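You operate a simulated robot arm through the tools that you are given. There is no shell and no other tool.

You are at the controls of a simulated robot arm. One attempt, no reset.

JOB
Grip the yellow housing between the covers and start the bearing in it.
Fine: the empty housing on the bench; red vise, tight; yellow bearing square in the mouth; then ease the jaws and stand the pair on the bench end.
Where things are to end (x, y in the base frame): yellow housing within 0.06 m of [0.4, -0.48].

It is judged by the outcome, as a careful person would: the job done as asked, and still so three seconds after it is handed in. It fails if anything else is knocked over, pushed out of place, dropped, spilled or broken. A push-on lid holds only when it is set on centred and level and pressed home; a screw cap is set on level and turned clockwise until tight.

ROBOT AND FRAMES
A 6-joint arm with a two-finger parallel gripper, fixed in place. Base frame: the origin is at the foot of the arm, x ahead of it, y to its left, z up. Readings come in m, degrees, newtons and seconds.
With the tool pointing down near the work surface it reaches from about 0.28 to 0.8 m from the base axis. Its first joint turns from -166.0 to 166.0 degrees. Payload 3.43 kg.
The TCP is the grasp point between the finger pads, 0.034 m short of the fingertips. In the tool frame z runs along the fingers and y along their closing line. Largest opening 0.128 m; finger width 0.024, thickness 0.012; the body of the gripper, 0.048 by 0.13 m, starts 0.096 m behind the TCP.
Orientation is that of the tool frame in the base frame, as [roll, pitch, yaw] about the fixed x, y, z axes, in that order (R = Rz(yaw) Ry(pitch) Rx(roll)). With the fingers straight down and closing along the base's y, the tool's x points along the base's -x, its y along +y and its z along -z.

CONTROLS
- The arm moves only by the tool drive_tool. Its argument "commands" is a list of rows, each a list of 7 numbers: the shift along the base's x, y, z in units of 30 mm (1.0 is 30 mm), then the turn, a rotation vector about the base's x, y, z in units of 5 degrees (1.0 is 5 degrees), then the closure, from 0 (fully open) to 1 (shut). In form: [[x, y, z, rx, ry, rz, gripper], ...]. A call has 1 to 20 rows; each row shifts and turns the commanded pose from where the row before left it. A call with a number of a shift or a turn outside -1 to 1 is refused whole. A row lasts 0.2 s, in which the tool goes at most 0.05 m and 8.6 degrees; a call with a longer step from one row to the next is refused whole, and so is a gripper value outside its range. Where a pose cannot be reached the arm comes as near as it can. A force on the tool above 90 N (or 10 N above the force at the start of the call, whichever is more), or a blocked arm, ends the call early, and 0.2 s more pass. Each finger travels about 0.045 m/s and halts on what it meets, pressing with about 24 N; the grip force reading is that of the motor and also rises with nothing between the fingers. The clock runs only during rows and for 0.2 s after the last one: add rows that do not move to give the fingers time. The reply holds the time, the measured pose of the TCP, the force on the tool along the base axes, the opening and the grip force, in the units named above and with some noise, with the torque about the TCP (base axes, N m) and any sound that the robot's microphone picked up, and new pictures: "views" is both (left out), scene, wrist or none.
- Cameras (640 x 400 px; columns grow to the right, rows downward): "scene" is fixed at [0.049, 0.5095, 1.6499]; the picture's right is [-0.76, -0.65, 0.00], its down [-0.36, 0.42, -0.83] and it looks along [0.54, -0.63, -0.55] (base axes); focal length 345 px, centre (320, 200). "wrist" rides on the gripper at [0.076, -0.011, -0.16] in the tool frame; the picture's right is [0.15, 0.99, 0.00], its down [-0.88, 0.13, -0.46] and it looks along [-0.45, 0.07, 0.89] (tool axes); focal length 234 px, centre (320, 200). There is no depth. A picture from a camera that has moved, and an enlarged one, comes with that camera's place and axes in the base frame and with its lens. The place of the scene camera against the robot may be out by one fixed shift of up to 0.025 m in any direction.
- zoom(camera, box): a new picture of the part [left, top, right, bottom] of that camera's present view, enlarged. No time passes.
- close_job(): hands the job in; it is judged then, once.

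Places have to be worked out from the pictures, the camera data and where the tool is seen. Open the gripper and draw the arm clear of the work before you hand the job in, unless the task says otherwise.

The tools are called after "Call:" as a command line: name --pt "numbers of a row" for each row, then --argument value for the rest, lists and objects as JSON in quotes. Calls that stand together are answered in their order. drive_tool: Moves the arm, as the interface text tells. Its arguments: {"type":"object","properties":{"commands":{"type":"array","items":{"type":"array","items":{"type":"number"}}},"views":{"type":"string","enum":["both","scene","wrist","none"]}},"required":["commands"]} The other tools are called the same way: zoom (camera, box) takes an enlarged picture of a part of a camera's view; close_job () hands the job in.

At the start:

```text
time: 0.0
position: [0.4382, -0.1505, 1.237]
ee_rot: [179.9, 0.2, -179.9]
ft_force: [0.4, 0.0, -0.9]
ft_torque: [0.02, 0.02, -0.01]
gripper_width: 0.1282
finger_force: 0.0
```

scene: 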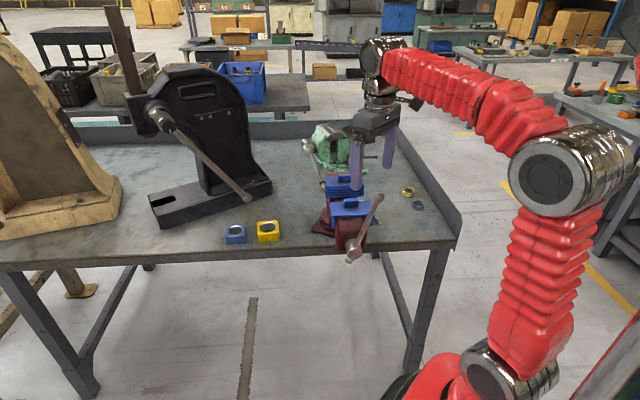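
wrist: 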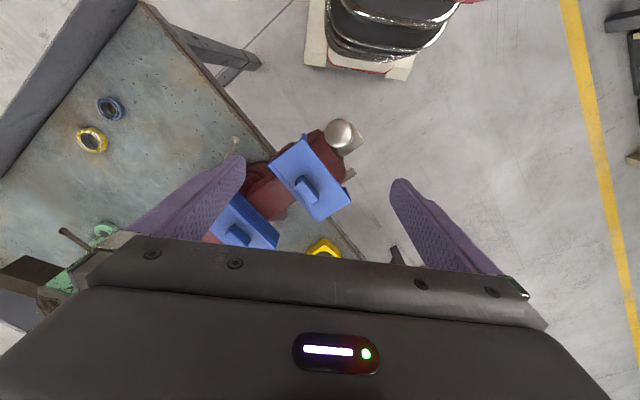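

The pictures show a bench with a red vise with blue covers, a green vise, blue and yellow housings, and blue and yellow bearings. I zoom in to see the details before moving.

Call:
zoom --camera "scene" --box '[280, 110, 480, 270]'

Call:
zoom --camera "scene" --box '[200, 200, 300, 260]'

Call:
zoom --camera "wrist" --box '[60, 80, 380, 280]'

Call:
zoom --camera "scene" --box '[100, 40, 300, 260]'

```text
2.50 times, centred on (380, 190) of scene
camera zoom: at [0.049, 0.5095, 1.6499], right [-0.76, -0.65, 0.0], down [-0.36, 0.42, -0.83], along [0.54, -0.63, -0.55], focal length 862 px, centre (170, 225)
```

zoom: 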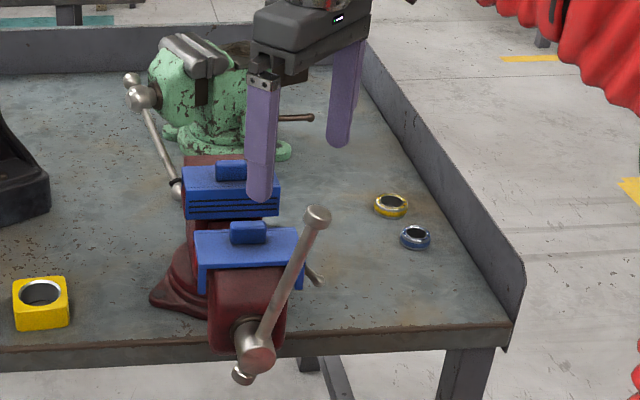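

```text
6.40 times, centred on (250, 230) of scene
camera zoom: at [0.049, 0.5095, 1.6499], right [-0.76, -0.65, 0.0], down [-0.36, 0.42, -0.83], along [0.54, -0.63, -0.55], focal length 2206 px, centre (768, 8)
```

zoom: 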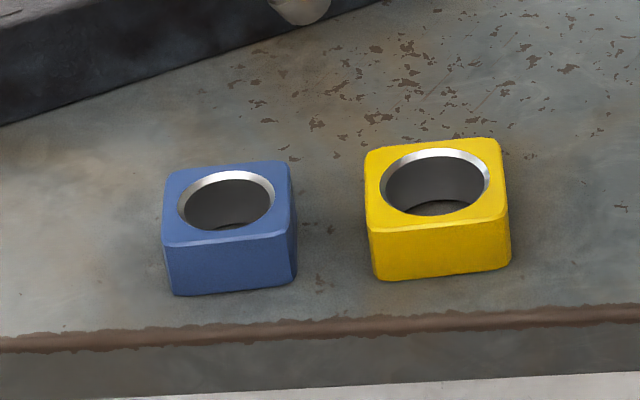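

```text
2.00 times, centred on (220, 180) of wrist
camera zoom: at [0.3638, -0.1618, 1.3983], right [-0.15, 0.99, 0.0], down [0.88, 0.13, 0.46], along [0.45, 0.06, -0.89], focal length 468 px, centre (520, 240)
```

zoom: 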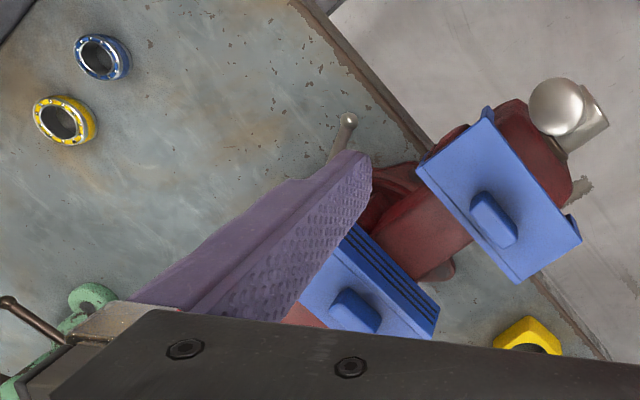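

```text
1.82 times, centred on (200, 150) of scene
camera zoom: at [0.049, 0.5095, 1.6499], right [-0.76, -0.65, 0.0], down [-0.36, 0.42, -0.83], along [0.54, -0.63, -0.55], focal length 627 px, centre (538, 291)
```

zoom: 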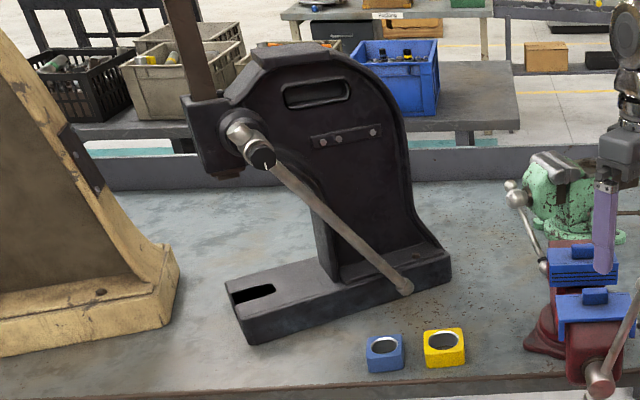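

Triangulating from both cameras puts the bench at roughly z≈0.9. The red vise jaws lie near (0.50,-0.16)–(0.61,-0.26) and the yellow bearing near (0.55,-0.62). I move the arm up and out so the wrist camera can see the vise and housings.

Call:
drive_tool --pt "1 -0.4 0.35 0 0 0 0" --pt "1 -0.4 0.35 0 0 0 0" --pt "1 -0.4 0.35 0 0 0 0" --pt "1 -0.4 0.35 0 0 0 0" --pt "1 -0.4 0.35 0 0 0 0" --pt "1 -0.4 0.35 0 0 0 0" --pt "0 0 0 0 0 0 0"

```text
time: 1.6
position: [0.5978, -0.2156, 1.2723]
ee_rot: [-179.7, 0.3, -180.0]
ft_force: [-0.8, 0.3, -0.1]
ft_torque: [0.02, 0.01, -0.01]
gripper_width: 0.1281
finger_force: 0.1
out of reach, approached as far as the arm can: row 5, 6
camera wrist: at [0.523, -0.2265, 1.4339], right [-0.15, 0.99, 0.0], down [0.88, 0.13, 0.46], along [0.46, 0.06, -0.89], focal length 234 px, centre (320, 200)
```

scene: 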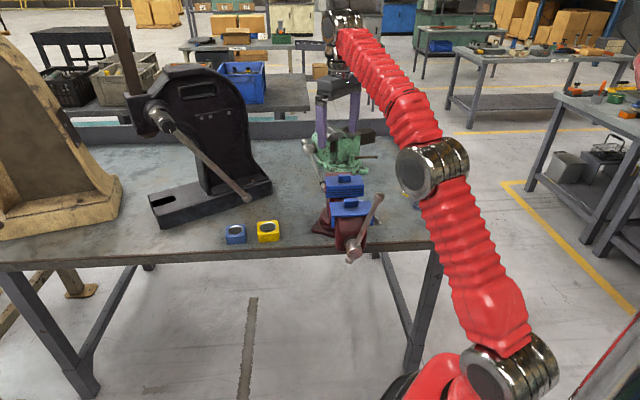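
wrist: 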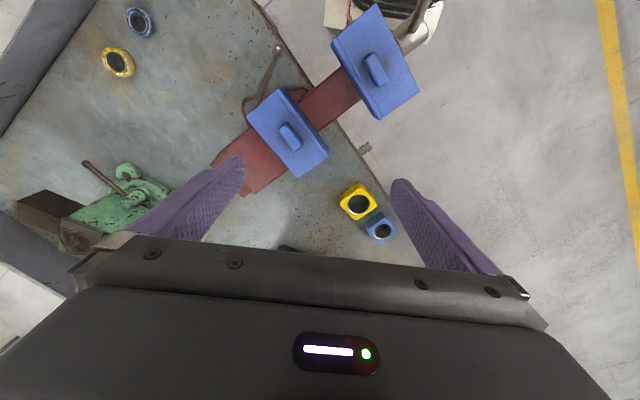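

The whole vise, both housings and both bearings are in the wrist view now. I zoom to measure them.

Call:
zoom --camera "wrist" --box '[230, 0, 450, 240]'

Call:
zoom --camera "wrist" --box '[330, 170, 410, 250]'

Call:
zoom --camera "wrist" --box '[90, 0, 170, 90]'

Call:
zoom --camera "scene" --box '[290, 160, 410, 270]'

```text
1.67 times, centred on (340, 120) of wrist
camera zoom: at [0.523, -0.2265, 1.4339], right [-0.15, 0.99, 0.0], down [0.88, 0.13, 0.46], along [0.46, 0.06, -0.89], focal length 390 px, centre (287, 333)
```

zoom: 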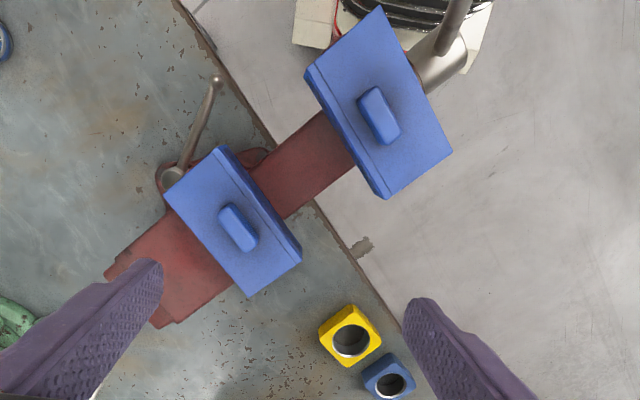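

```text
5.00 times, centred on (370, 210) of wrist
camera zoom: at [0.523, -0.2265, 1.4339], right [-0.15, 0.99, 0.0], down [0.88, 0.13, 0.46], along [0.46, 0.06, -0.89], focal length 1171 px, centre (70, 150)
```

zoom: 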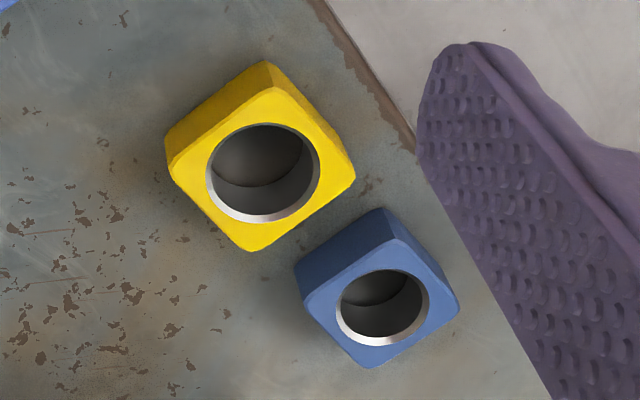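

```text
4.44 times, centred on (130, 45) of wrist
camera zoom: at [0.523, -0.2265, 1.4339], right [-0.15, 0.99, 0.0], down [0.88, 0.13, 0.46], along [0.46, 0.06, -0.89], focal length 1041 px, centre (1164, 889)
```

zoom: 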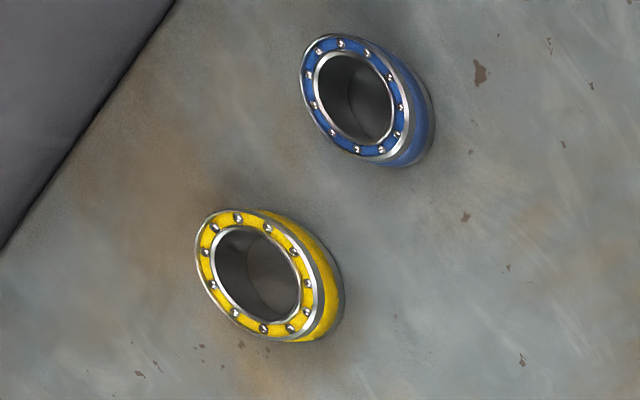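

```text
3.64 times, centred on (350, 215) of scene
camera zoom: at [0.049, 0.5095, 1.6499], right [-0.76, -0.65, 0.0], down [-0.36, 0.42, -0.83], along [0.54, -0.63, -0.55], focal length 1253 px, centre (211, 146)
```

zoom: 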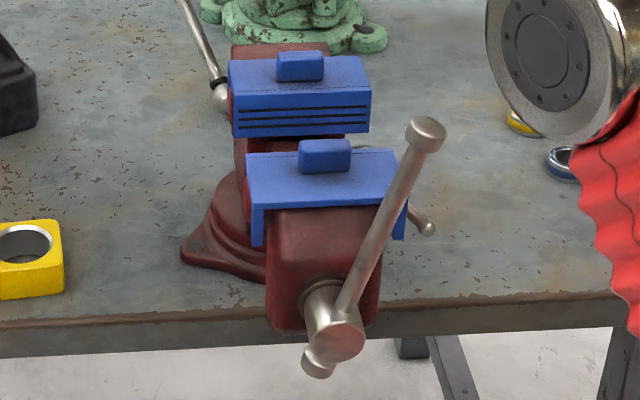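

Estimates: bench top z≈0.89, cover tops z≈1.08, vise axis along (0.707,-0.707), jaw gap about 0.09 m. The yellow housing is about 0.065 m square near (0.78,-0.10), turned about 48°. I move over towards it, yaw the tool about -42°, and narrow the opening.

Call:
drive_tool --pt "0.1 0.9 -0.3 0 0 -1 0.1" --pt "0.1 0.9 -0.3 0 0 -1 0.2" --pt "0.1 0.9 -0.3 0 0 -1 0.25" --pt "0.1 0.9 -0.3 0 0 -1 0.25" --pt "0.1 0.9 -0.3 0 0 -1 0.25" --pt "0.1 0.9 -0.3 0 0 -1 0.25" --pt "0.1 0.9 -0.3 0 0 -1 0.25" --pt "0.1 0.9 -0.3 0 0 -1 0.25" --pt "0 0 0 0 0 -0.5 0.25" --pt "0 0 0 0 0 0 0.25"

```text
time: 3.8
position: [0.6214, 0.0019, 1.2047]
ee_rot: [-179.9, 0.1, 137.4]
ft_force: [0.6, 0.0, 0.1]
ft_torque: [-0.01, -0.02, 0.0]
gripper_width: 0.096
finger_force: 0.2
camera wrist: at [0.5596, 0.0448, 1.366], right [0.56, 0.83, 0.0], down [0.74, -0.5, 0.46], along [0.38, -0.26, -0.89], focal length 234 px, centre (320, 200)
```

scene: 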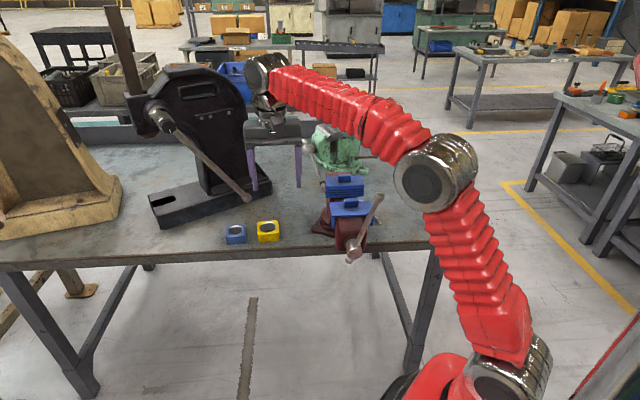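
wrist: 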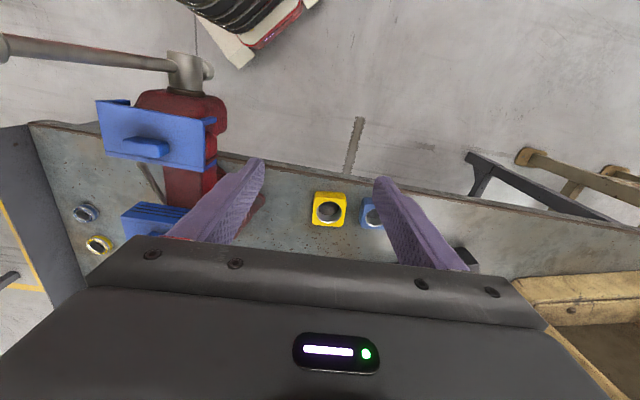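

I have a third viewpoint on the housing and vise. I zoom in to triangulate.

Call:
zoom --camera "wrist" --box '[290, 180, 390, 240]'

Call:
zoom --camera "wrist" --box '[0, 20, 280, 260]'

```text
6.40 times, centred on (340, 210) of wrist
camera zoom: at [0.5596, 0.0448, 1.366], right [0.56, 0.83, 0.0], down [0.74, -0.5, 0.46], along [0.38, -0.26, -0.89], focal length 1499 px, centre (192, 136)
```

zoom: 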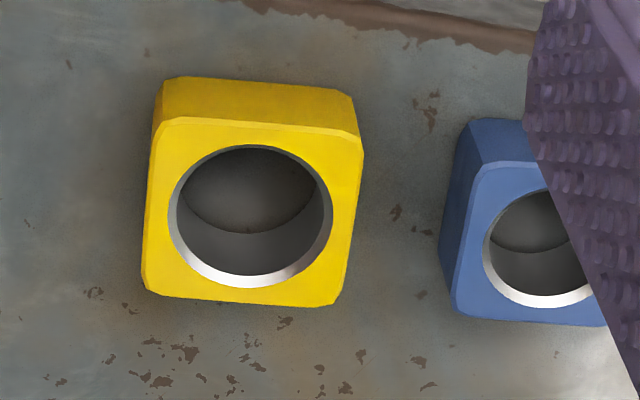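

```text
1.67 times, centred on (140, 140) of wrist
camera zoom: at [0.5596, 0.0448, 1.366], right [0.56, 0.83, 0.0], down [0.74, -0.5, 0.46], along [0.38, -0.26, -0.89], focal length 390 px, centre (620, 300)
```

zoom: 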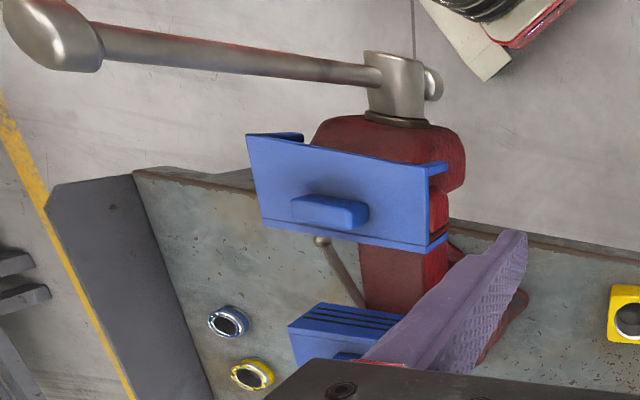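

The housing top is at z≈0.904 with its centre at about (0.795,-0.090), edges at about 50°, and roughly 0.07 wide. I narrow the opening to about 0.085 and go down to hover just above it.

Call:
drive_tool --pt "0.72 -0.38 -0.8 0 0 0.6 0.34" --pt "0.72 -0.38 -0.8 0 0 0 0.34" --pt "0.72 -0.38 -0.8 0 0 0 0.34" --pt "0.72 -0.38 -0.8 0 0 0 0.34" --pt "0.72 -0.38 -0.8 0 0 0 0.34" --pt "0.72 -0.38 -0.8 0 0 0 0.34" --pt "0.72 -0.38 -0.8 0 0 0 0.34" --pt "0.72 -0.38 -0.8 0 0 0 0.34" --pt "0 0 0 0 0 0 0.34"

```text
time: 5.8
position: [0.7805, -0.0878, 1.01]
ee_rot: [-179.9, 0.1, 140.5]
ft_force: [-0.3, -0.9, -0.2]
ft_torque: [0.01, -0.02, 0.04]
gripper_width: 0.0843
finger_force: 0.0
out of reach, approached as far as the arm can: row 8
camera wrist: at [0.7179, -0.0491, 1.1711], right [0.52, 0.86, 0.0], down [0.76, -0.46, 0.46], along [0.39, -0.24, -0.89], focal length 234 px, centre (320, 200)
```

scene: 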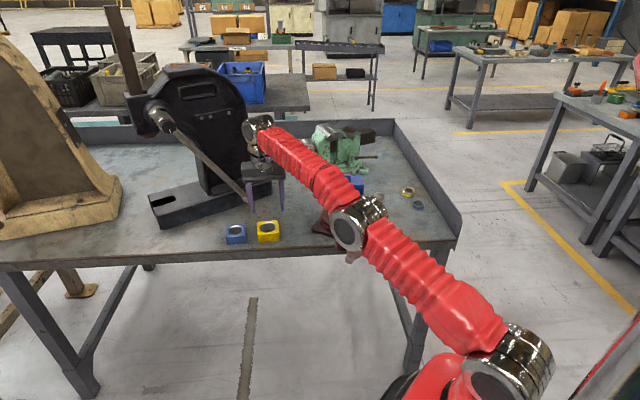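
wrist: 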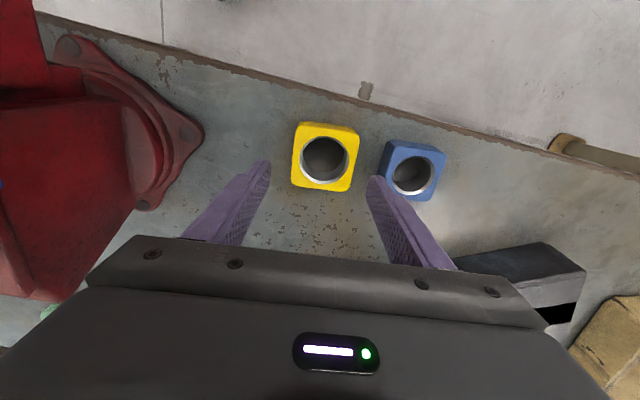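

The housing centre is confirmed at (0.795,-0.090). I descend towards grasp height, stopping a little above it to check the fingers' clearance on both sides.

Call:
drive_tool --pt "0.24 -0.04 -0.8 0 0 0 0.34" --pt "0.24 -0.04 -0.8 0 0 0 0.34" --pt "0 0 -0.8 0 0 0 0.34" --pt "0 0 0 0 0 0 0.34"

```text
time: 6.8
position: [0.7973, -0.09, 0.9374]
ee_rot: [-179.9, 0.1, 140.5]
ft_force: [0.9, 0.4, 0.4]
ft_torque: [0.02, -0.01, 0.03]
gripper_width: 0.0843
finger_force: 0.0
camera wrist: at [0.7325, -0.0516, 1.0982], right [0.52, 0.86, 0.0], down [0.76, -0.46, 0.46], along [0.39, -0.24, -0.89], focal length 234 px, centre (320, 200)
```

scene: 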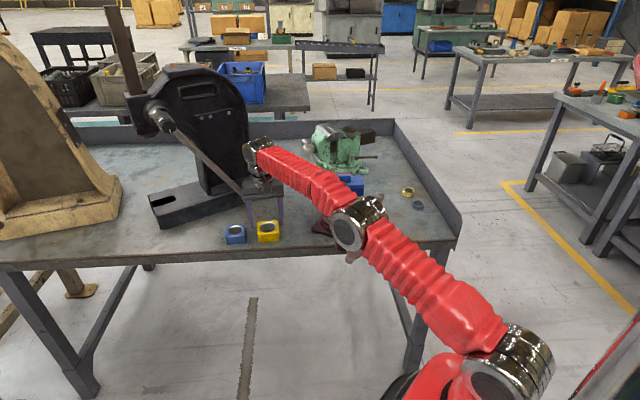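
wrist: 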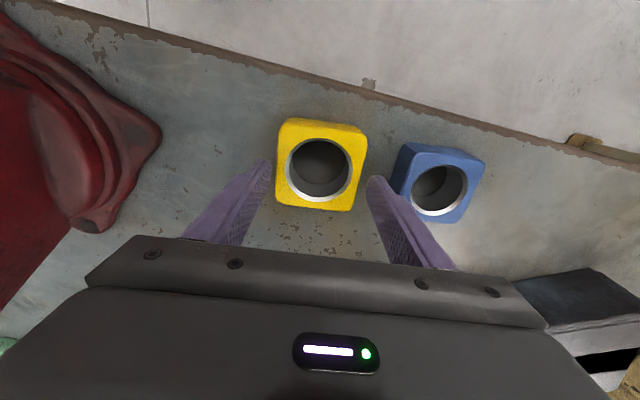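

Fingers straddle the housing with a few mm of clearance on each side. I descend slowly to z≈0.906.

Call:
drive_tool --pt "0 0 -0.35 0 0 0 0.34" --pt "0 0 -0.35 0 0 0 0.34" --pt "0 0 -0.3 0 0 0 0.34" --pt "0 0 0 0 0 0 0.34"

```text
time: 7.8
position: [0.7961, -0.0926, 0.9055]
ee_rot: [-179.8, 0.1, 140.5]
ft_force: [-0.6, -0.8, -0.2]
ft_torque: [-0.03, -0.02, 0.04]
gripper_width: 0.0843
finger_force: 0.1
camera wrist: at [0.7326, -0.0523, 1.0668], right [0.52, 0.86, 0.0], down [0.76, -0.46, 0.46], along [0.39, -0.24, -0.89], focal length 234 px, centre (320, 200)
```

scene: 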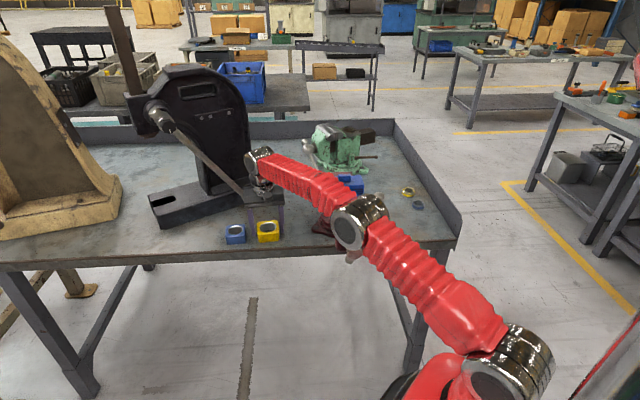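
wrist: 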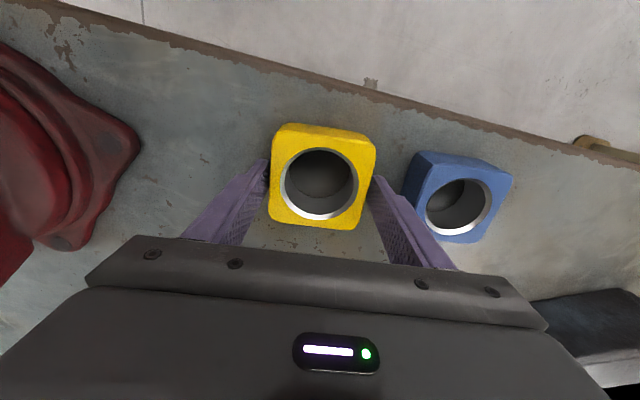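

No contact, and the fingers are well beside the housing. I close on it.

Call:
drive_tool --pt "0 0 0 0 0 0 0.5" --pt "0 0 0 0 0 0 0.7" --pt "0 0 0 0 0 0 0.8" --pt "0 0 0 0 0 0 0.8" --pt "0 0 0 0 0 0 0.8" --views "wrist"

```text
time: 9.0
position: [0.7977, -0.0917, 0.9061]
ee_rot: [-179.8, 0.1, 140.5]
ft_force: [-1.0, -0.7, -0.1]
ft_torque: [0.05, 0.04, 0.06]
gripper_width: 0.0736
finger_force: 24.0
camera wrist: at [0.7326, -0.0523, 1.0669], right [0.52, 0.86, 0.0], down [0.76, -0.46, 0.46], along [0.39, -0.24, -0.89], focal length 234 px, centre (320, 200)
```

wrist: 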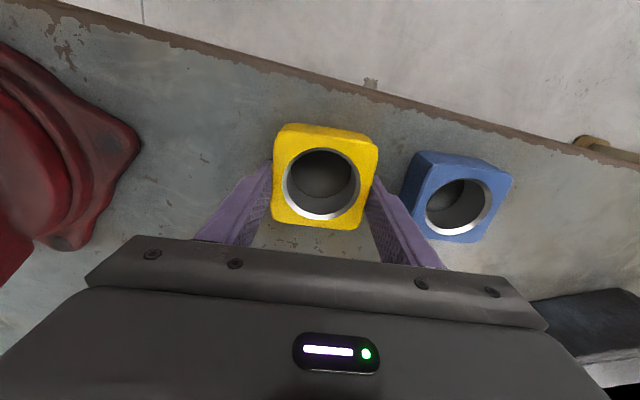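

Grip is firm at 0.0736 m. I lift the housing and retract up to a height clear of the vise.

Call:
drive_tool --pt "0 0 0.5 0 0 0 0.8" --pt "0 0 0.8 0 0 0 0.8" --pt "-0.2 0.05 0.8 0 0 0 0.8" --pt "-0.5 0.2 1 0 0 0 0.8" --pt "-0.5 0.2 1 0 0 0 0.8" --pt "-0.5 0.2 1 0 0 0 0.8" --pt "-0.5 0.2 1 0 0 0 0.8" --pt "-0.5 0.2 1 0 0 0 0.8" --pt "-0.5 0.2 1 0 0 0 0.8" --pt "-0.5 0.2 0.9 0 0 0 0.8" --pt "0 0 0 0 0 0 0.8"

```text
time: 11.4
position: [0.6843, -0.0459, 1.1769]
ee_rot: [-179.8, 0.1, 140.5]
ft_force: [0.1, 0.2, -3.7]
ft_torque: [0.02, 0.0, 0.0]
gripper_width: 0.0736
finger_force: 23.9
camera wrist: at [0.6199, -0.007, 1.3376], right [0.52, 0.86, 0.0], down [0.76, -0.46, 0.46], along [0.39, -0.24, -0.89], focal length 234 px, centre (320, 200)
```

scene: 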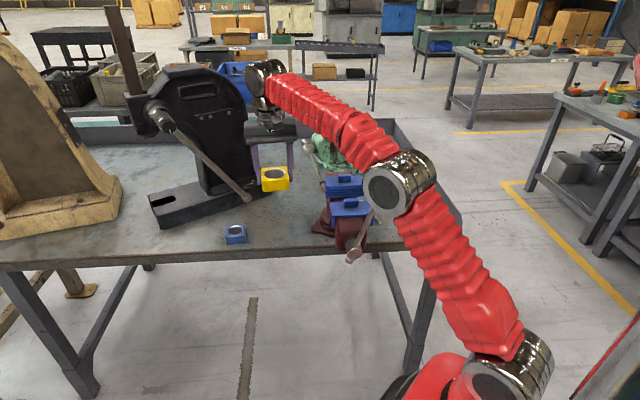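
wrist: 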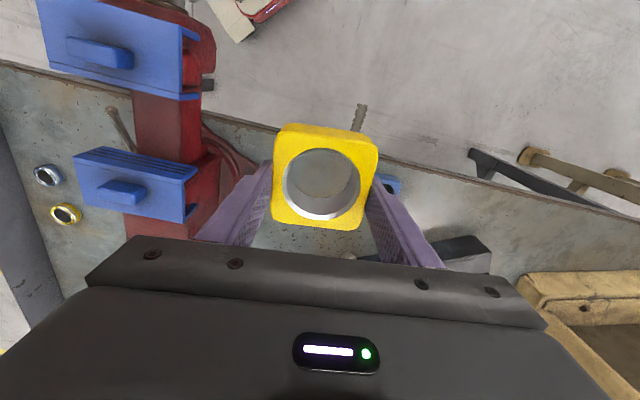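

Housing is held (about 3.7 N weight). The vise gap and beam now show well at left, so I zoom to measure the jaw faces and the beam height.

Call:
zoom --camera "wrist" --box '[40, 0, 280, 250]'

Call:
zoom --camera "scene" --box '[290, 160, 400, 270]'

```text
1.60 times, centred on (160, 125) of wrist
camera zoom: at [0.6199, -0.007, 1.3376], right [0.52, 0.86, 0.0], down [0.76, -0.46, 0.46], along [0.39, -0.24, -0.89], focal length 375 px, centre (576, 320)
```

zoom: 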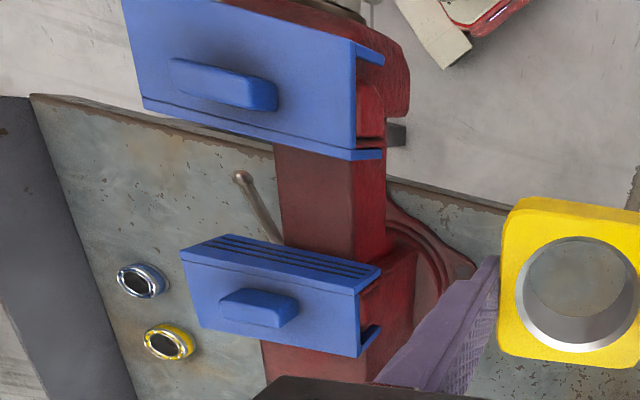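

```text
3.64 times, centred on (345, 215) of scene
camera zoom: at [0.049, 0.5095, 1.6499], right [-0.76, -0.65, 0.0], down [-0.36, 0.42, -0.83], along [0.54, -0.63, -0.55], focal length 1253 px, centre (229, 146)
```

zoom: 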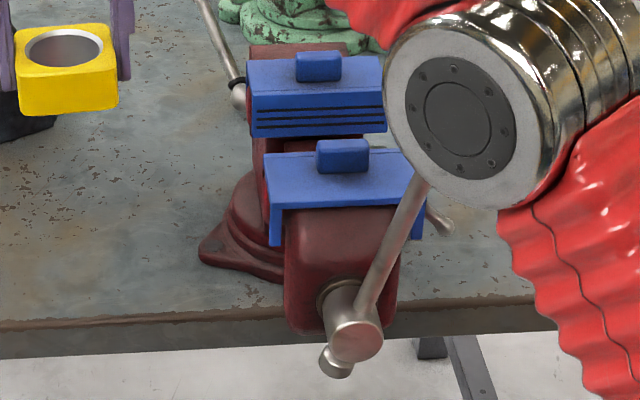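

Jaw faces are at a≈0.49 and 0.588 (a=(x−y)/√2), the axis is at b≈0.243, and the beam top is z≈1.026. So the housing will rest on the beam between the covers. I carry it over the gap and align it to 45°.

Call:
drive_tool --pt "-0.6 -0.8 0 0 0 -0.3 0.8" --pt "-0.6 -0.8 0 0 0 -0.3 0.8" --pt "-0.6 -0.8 0 0 0 -0.3 0.8" --pt "-0.6 -0.8 0 0 0 -0.2 0.8" --pt "-0.6 -0.8 0 0 0 0 0.8" --pt "-0.6 -0.8 0 0 0 0 0.8" --pt "-0.6 -0.8 0 0 0 0 0.8" --pt "0 0 0 0 0 0 0.8"

```text
time: 13.2
position: [0.5583, -0.216, 1.176]
ee_rot: [-180.0, 0.2, 135.1]
ft_force: [0.8, -0.4, -2.6]
ft_torque: [-0.02, -0.01, 0.03]
gripper_width: 0.0737
finger_force: 24.1
camera wrist: at [0.4983, -0.1713, 1.3373], right [0.6, 0.8, 0.0], down [0.71, -0.53, 0.46], along [0.37, -0.27, -0.89], focal length 234 px, centre (320, 200)
```

scene: 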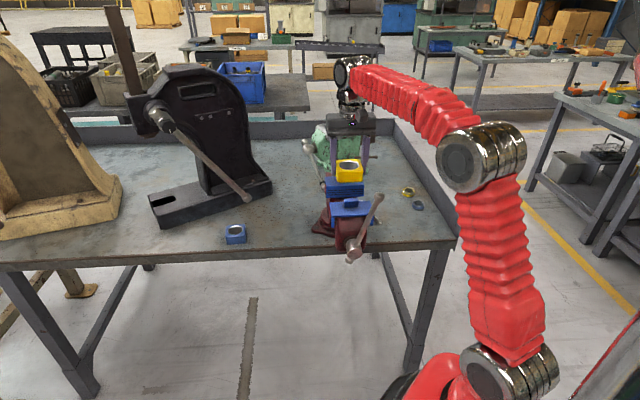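
wrist: 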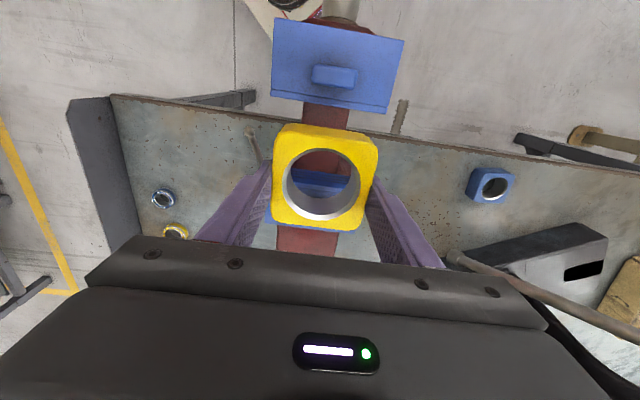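

The housing is centred over the gap, parallel with the covers. I lower it partway and recheck clearance before going between the covers.

Call:
drive_tool --pt "0 0 -0.6 0 0 0 0.8" --pt "0 0 -0.6 0 0 0 0.8" --pt "0 0 -0.4 0 0 0 0.8" --pt "0 0 0 0 0 0 0.8"

Call:
zoom --camera "scene" --box '[290, 140, 410, 260]'

Call:
zoom --camera "wrist" --box '[220, 0, 440, 260]'

```text
time: 14.2
position: [0.5572, -0.2156, 1.1282]
ee_rot: [-179.9, 0.0, 135.0]
ft_force: [-0.3, 1.3, -2.7]
ft_torque: [-0.01, 0.0, 0.0]
gripper_width: 0.074
finger_force: 23.9
camera wrist: at [0.4986, -0.171, 1.2894], right [0.6, 0.8, 0.0], down [0.71, -0.53, 0.46], along [0.37, -0.27, -0.89], focal length 234 px, centre (320, 200)
```

scene: 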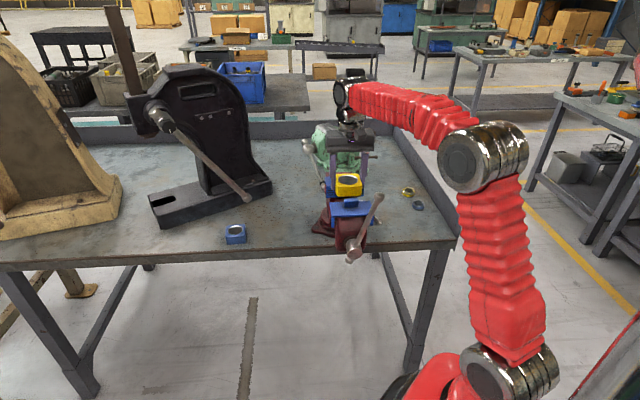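
wrist: 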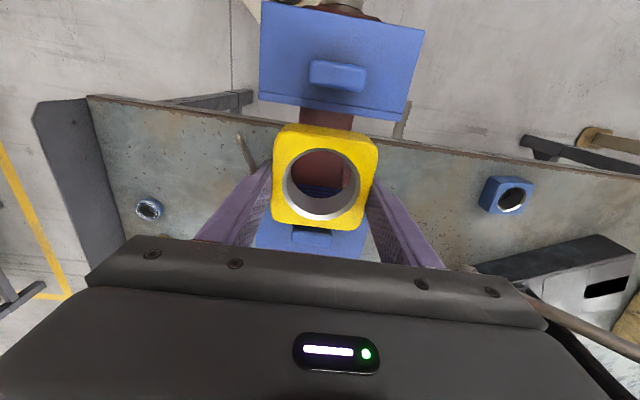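

```text
3.33 times, centred on (350, 200) of scene
camera zoom: at [0.049, 0.5095, 1.6499], right [-0.76, -0.65, 0.0], down [-0.36, 0.42, -0.83], along [0.54, -0.63, -0.55], focal length 1149 px, centre (220, 200)
```

zoom: 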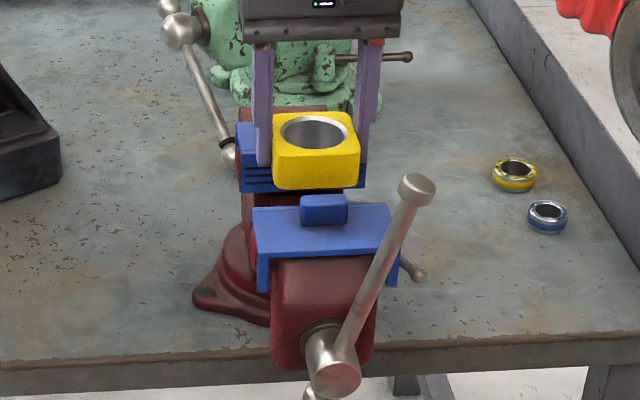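

```text
1.54 times, centred on (330, 130) of wrist
camera zoom: at [0.4986, -0.171, 1.2894], right [0.6, 0.8, 0.0], down [0.71, -0.53, 0.46], along [0.37, -0.27, -0.89], focal length 360 px, centre (305, 308)
```

zoom: 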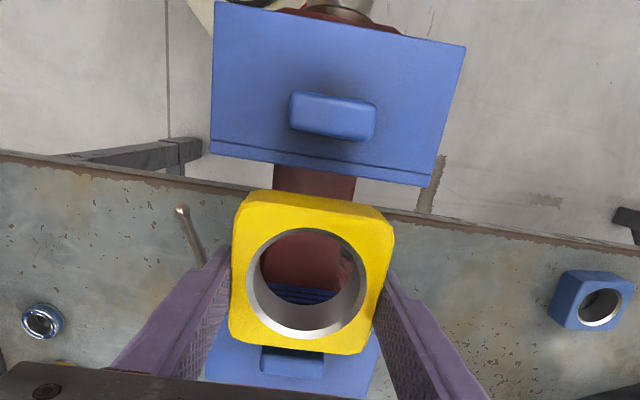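

Clearances of about 7–9 mm on both sides. I lower it between the covers.

Call:
drive_tool --pt "0 0 -0.4 0 0 0 0.8" --pt "0 0 -0.4 0 0 0 0.8" --pt "0 0 -0.4 0 0 0 0.8" --pt "0 0 0 0 0 0 0.8"

Call:
zoom --camera "wrist" --box '[220, 0, 440, 260]'

Call:
zoom --camera "scene" --box '[290, 140, 410, 260]'

```text
time: 15.2
position: [0.5593, -0.2153, 1.0924]
ee_rot: [-179.8, 0.2, 135.0]
ft_force: [-0.2, -0.6, -2.9]
ft_torque: [-0.03, -0.02, 0.02]
gripper_width: 0.0736
finger_force: 24.2
camera wrist: at [0.4988, -0.1698, 1.2533], right [0.6, 0.8, 0.0], down [0.71, -0.53, 0.46], along [0.37, -0.27, -0.89], focal length 234 px, centre (320, 200)
```

scene: 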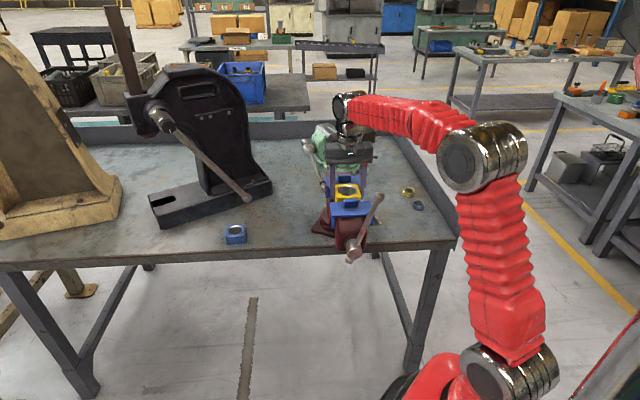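
wrist: 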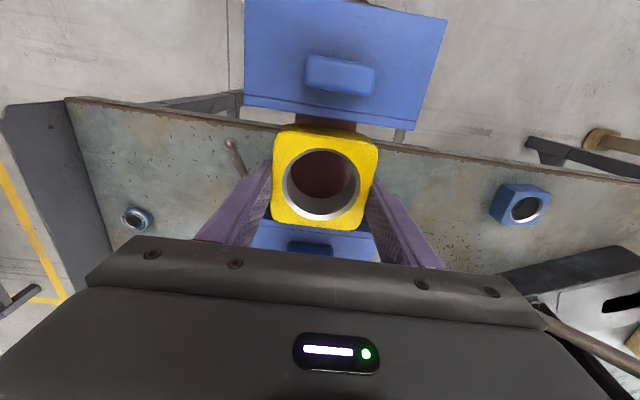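

```text
1.54 times, centred on (330, 130) of wrist
camera zoom: at [0.4988, -0.1698, 1.2533], right [0.6, 0.8, 0.0], down [0.71, -0.53, 0.46], along [0.37, -0.27, -0.89], focal length 360 px, centre (305, 308)
```

zoom: 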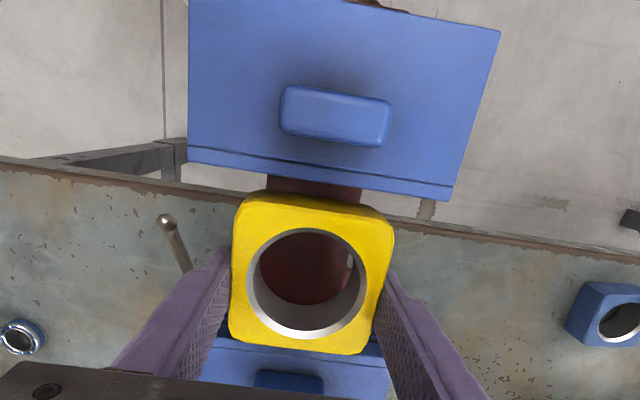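

```text
3.33 times, centred on (350, 200) of scene
camera zoom: at [0.049, 0.5095, 1.6499], right [-0.76, -0.65, 0.0], down [-0.36, 0.42, -0.83], along [0.54, -0.63, -0.55], focal length 1149 px, centre (220, 200)
```

zoom: 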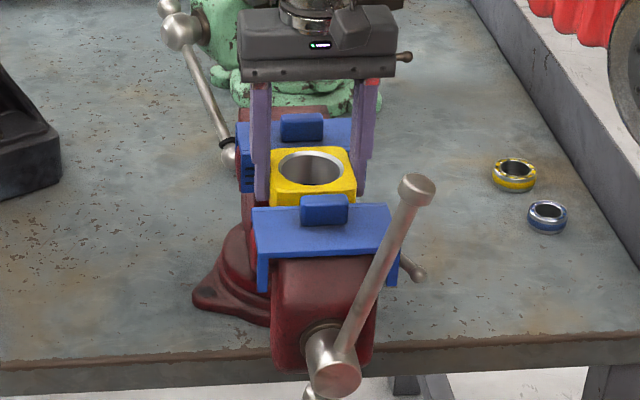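

The housing is going in between the covers without contact. I continue down in small steps, feeling for the beam.

Call:
drive_tool --pt "0 0 -0.2 0 0 0 0.8" --pt "0 0 -0.2 0 0 0 0.8" --pt "0 0 -0.2 0 0 0 0.8" --pt "0 0 0 0 0 0 0.8" --views "none"

```text
time: 16.2
position: [0.5589, -0.215, 1.0739]
ee_rot: [-179.9, 0.1, 135.0]
ft_force: [-0.1, 0.3, -3.3]
ft_torque: [0.0, -0.02, -0.01]
gripper_width: 0.0737
finger_force: 23.3
```

No contact yet (force is still only the weight). Continuing down in smaller steps.

Call:
drive_tool --pt "0 0 -0.12 0 0 0 0.8" --pt "0 0 -0.12 0 0 0 0.8" --pt "0 0 0 0 0 0 0.8" --views "none"

Call:
zoom --camera "scene" --box '[290, 140, 410, 260]'

```text
time: 17.0
position: [0.5582, -0.2142, 1.0671]
ee_rot: [-179.8, 0.1, 134.9]
ft_force: [-0.4, -0.4, -1.6]
ft_torque: [0.0, -0.03, -0.01]
gripper_width: 0.0739
finger_force: 24.4
```

```text
3.33 times, centred on (350, 200) of scene
camera zoom: at [0.049, 0.5095, 1.6499], right [-0.76, -0.65, 0.0], down [-0.36, 0.42, -0.83], along [0.54, -0.63, -0.55], focal length 1149 px, centre (220, 200)
```

zoom: 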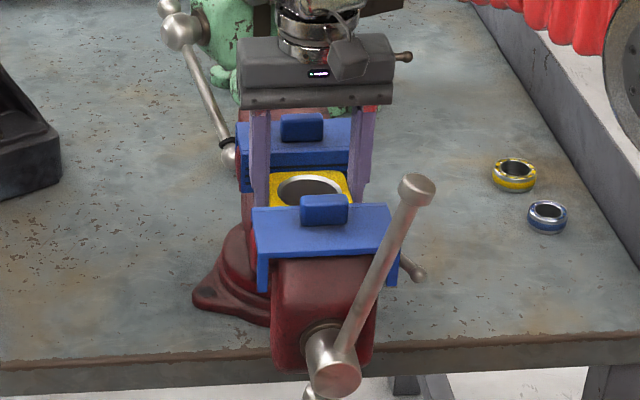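

The reading is ambiguous, so I step down a few more mm to find the beam.

Call:
drive_tool --pt "0 0 -0.07 0 0 0 0.8" --pt "0 0 -0.07 0 0 0 0.8" --pt "0 0 0 0 0 0 0.8" --views "none"

```text
time: 17.8
position: [0.5595, -0.2149, 1.0627]
ee_rot: [-179.9, 0.2, 135.0]
ft_force: [-1.1, -3.4, 13.6]
ft_torque: [0.46, 0.29, 0.06]
gripper_width: 0.0738
finger_force: 23.4
```

Contact felt at z≈1.063, with the reaction slightly toward the front side. I look before releasing.

Call:
drive_tool --pt "0 0 0 0 0 0 0.8"

Call:
zoom --camera "wrist" --box '[220, 20, 440, 260]'

Call:
zoom --camera "scene" --box '[310, 160, 390, 220]'

```text
time: 18.2
position: [0.5587, -0.2159, 1.0624]
ee_rot: [-179.9, 0.2, 134.9]
ft_force: [-0.9, -3.1, 17.8]
ft_torque: [0.03, -0.03, 0.02]
gripper_width: 0.0736
finger_force: 23.8
camera wrist: at [0.4992, -0.1695, 1.2244], right [0.6, 0.8, 0.0], down [0.71, -0.53, 0.46], along [0.37, -0.28, -0.89], focal length 234 px, centre (320, 200)
```

scene: 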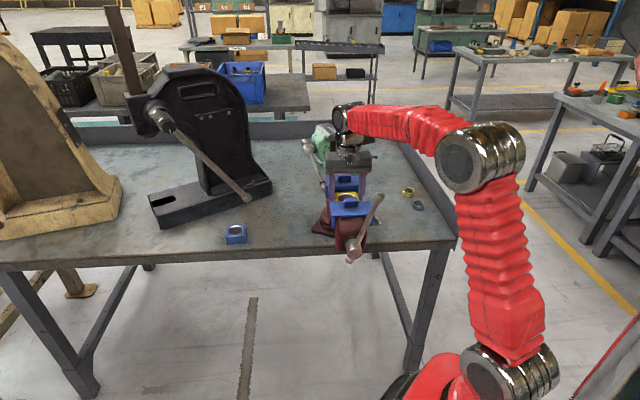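
wrist: 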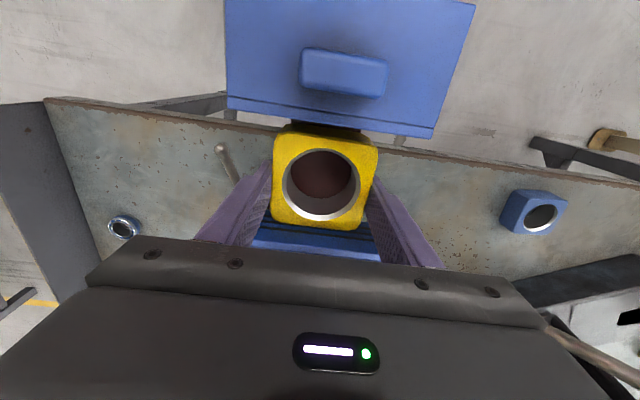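

```text
1.67 times, centred on (330, 140) of wrist
camera zoom: at [0.4992, -0.1695, 1.2244], right [0.6, 0.8, 0.0], down [0.71, -0.53, 0.46], along [0.37, -0.28, -0.89], focal length 390 px, centre (303, 300)
```

zoom: 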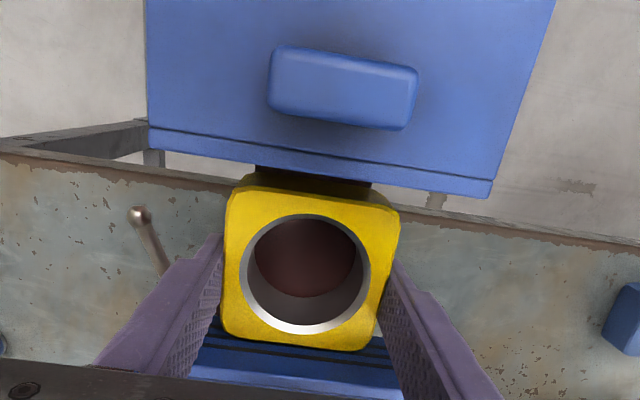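

```text
6.67 times, centred on (350, 190) of scene
camera zoom: at [0.049, 0.5095, 1.6499], right [-0.76, -0.65, 0.0], down [-0.36, 0.42, -0.83], along [0.54, -0.63, -0.55], focal length 2298 px, centre (120, 267)
```

zoom: 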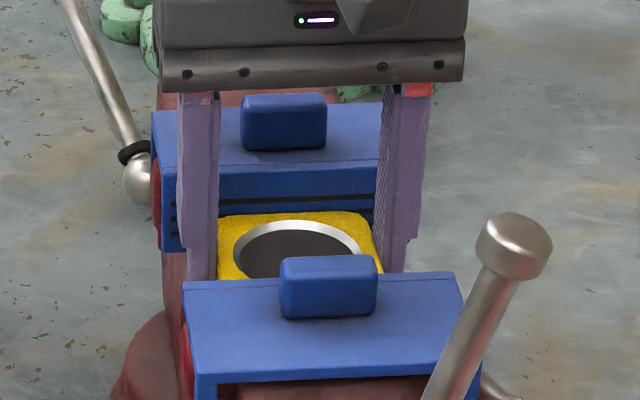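

The torque has vanished with an upward reaction of about 18 N, so the housing sits flat on the beam. I open the fingers a little to release it and rise straight up.

Call:
drive_tool --pt "0 0 0.04 0 0 0 0.6" --pt "0 0 0 0 0 0 0.35" --pt "0 0 0 0 0 0 0.28" --pt "0 0 0 0 0 0 0.28" --pt "0 0 0.3 0 0 0 0.28" --pt "0 0 0.6 0 0 0 0.28" --pt "0 0 0.8 0 0 0 0.28" --pt "0 0 0.8 0 0 0 0.28" --pt "0 0 0.8 0 0 0 0.28" --pt "0 0 0 0 0 0 0.28"

Call:
zoom --camera "wrist" --box '[220, 20, 440, 260]'

Call:
zoom --camera "scene" --box '[290, 160, 410, 280]'

```text
time: 20.4
position: [0.5566, -0.2144, 1.1619]
ee_rot: [-180.0, 0.1, 135.0]
ft_force: [-0.3, -0.5, -0.6]
ft_torque: [-0.01, 0.01, 0.01]
gripper_width: 0.0922
finger_force: 0.0
camera wrist: at [0.4991, -0.1691, 1.323], right [0.6, 0.8, 0.0], down [0.71, -0.53, 0.46], along [0.37, -0.27, -0.89], focal length 234 px, centre (320, 200)
```

scene: 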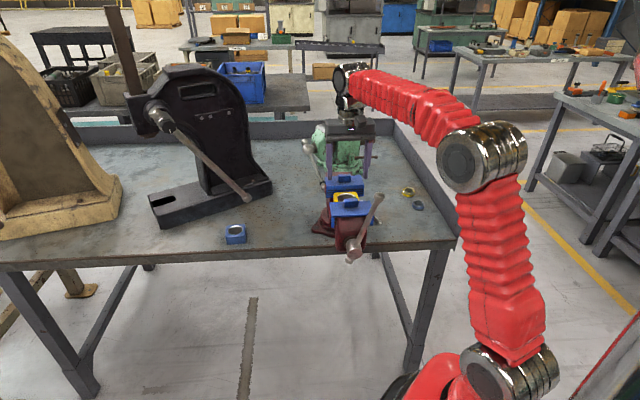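
wrist: 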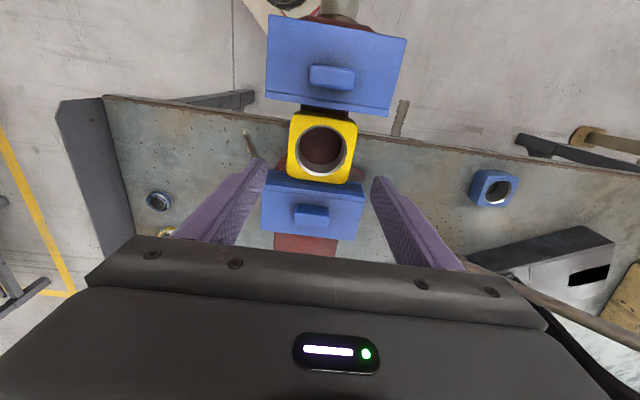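

```text
1.67 times, centred on (330, 140) of wrist
camera zoom: at [0.4991, -0.1691, 1.323], right [0.6, 0.8, 0.0], down [0.71, -0.53, 0.46], along [0.37, -0.27, -0.89], focal length 390 px, centre (303, 300)
```

zoom: 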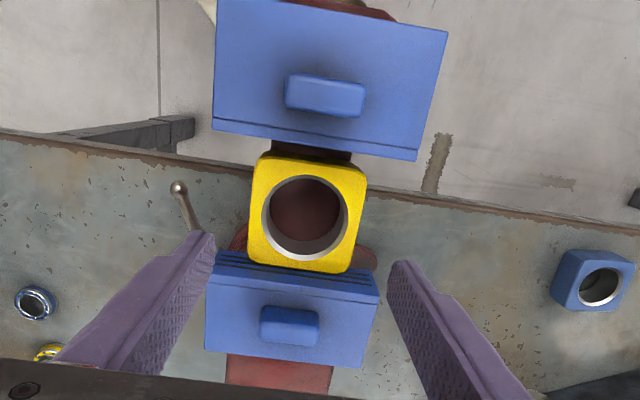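

```text
3.33 times, centred on (350, 220) of scene
camera zoom: at [0.049, 0.5095, 1.6499], right [-0.76, -0.65, 0.0], down [-0.36, 0.42, -0.83], along [0.54, -0.63, -0.55], focal length 1149 px, centre (220, 133)
```

zoom: 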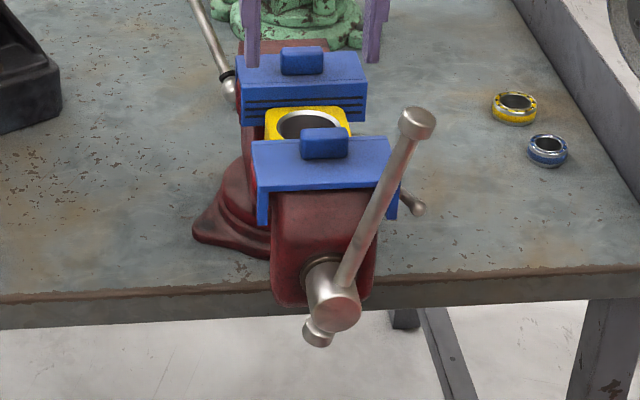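

The housing stands square on the beam between the covers. Next is the handle: the hub is near (0.45,-0.10,1.01) and the bar's top ball is near (0.41,-0.14,1.18). I rise and move back over the handle for a better view.

Call:
drive_tool --pt "0 0 1 0 0 0 0.28" --pt "0 0 1 0 0 0 0.4" --pt "-0.65 0.72 0.7 0 0 0 0.6" --pt "-0.65 0.72 0.7 0 0 0 0.8" --pt "-0.65 0.72 0.7 0 0 0 1" --pt "-0.65 0.72 0.3 0 0 0 1" --pt "-0.65 0.72 0.2 0 0 0 1" --pt "0 0 0 0 0 0 1" --pt "0 0 0 0 0 0 1"

Call:
zoom --camera "wrist" --box '[160, 0, 480, 240]'

```text
time: 22.4
position: [0.4603, -0.1058, 1.3012]
ee_rot: [-179.9, 0.0, 135.0]
ft_force: [-0.4, -0.3, -0.1]
ft_torque: [0.02, -0.01, 0.01]
gripper_width: 0.0002
finger_force: 23.7
camera wrist: at [0.4002, -0.0614, 1.4632], right [0.6, 0.8, 0.0], down [0.71, -0.53, 0.46], along [0.37, -0.27, -0.89], focal length 234 px, centre (320, 200)
```

scene: 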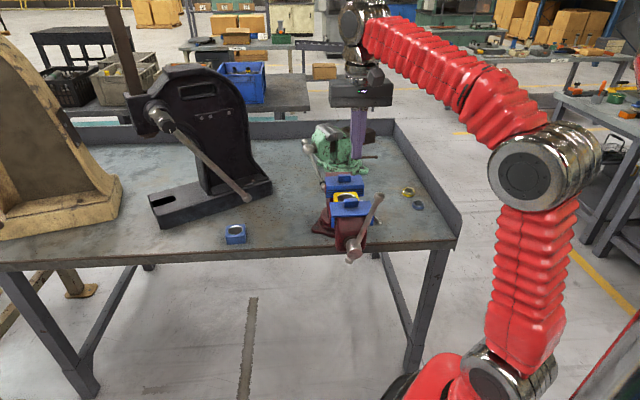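
wrist: 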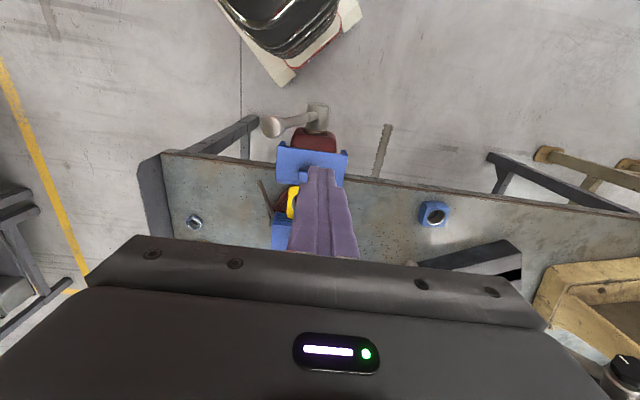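

```text
1.67 times, centred on (320, 120) of wrist
camera zoom: at [0.4002, -0.0614, 1.4632], right [0.6, 0.8, 0.0], down [0.71, -0.53, 0.46], along [0.37, -0.27, -0.89], focal length 390 px, centre (320, 333)
```

zoom: 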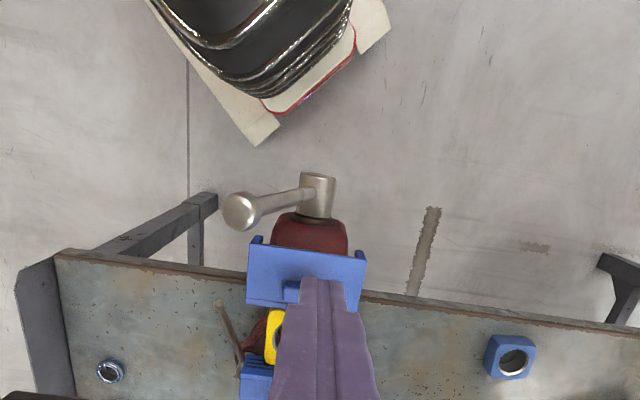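

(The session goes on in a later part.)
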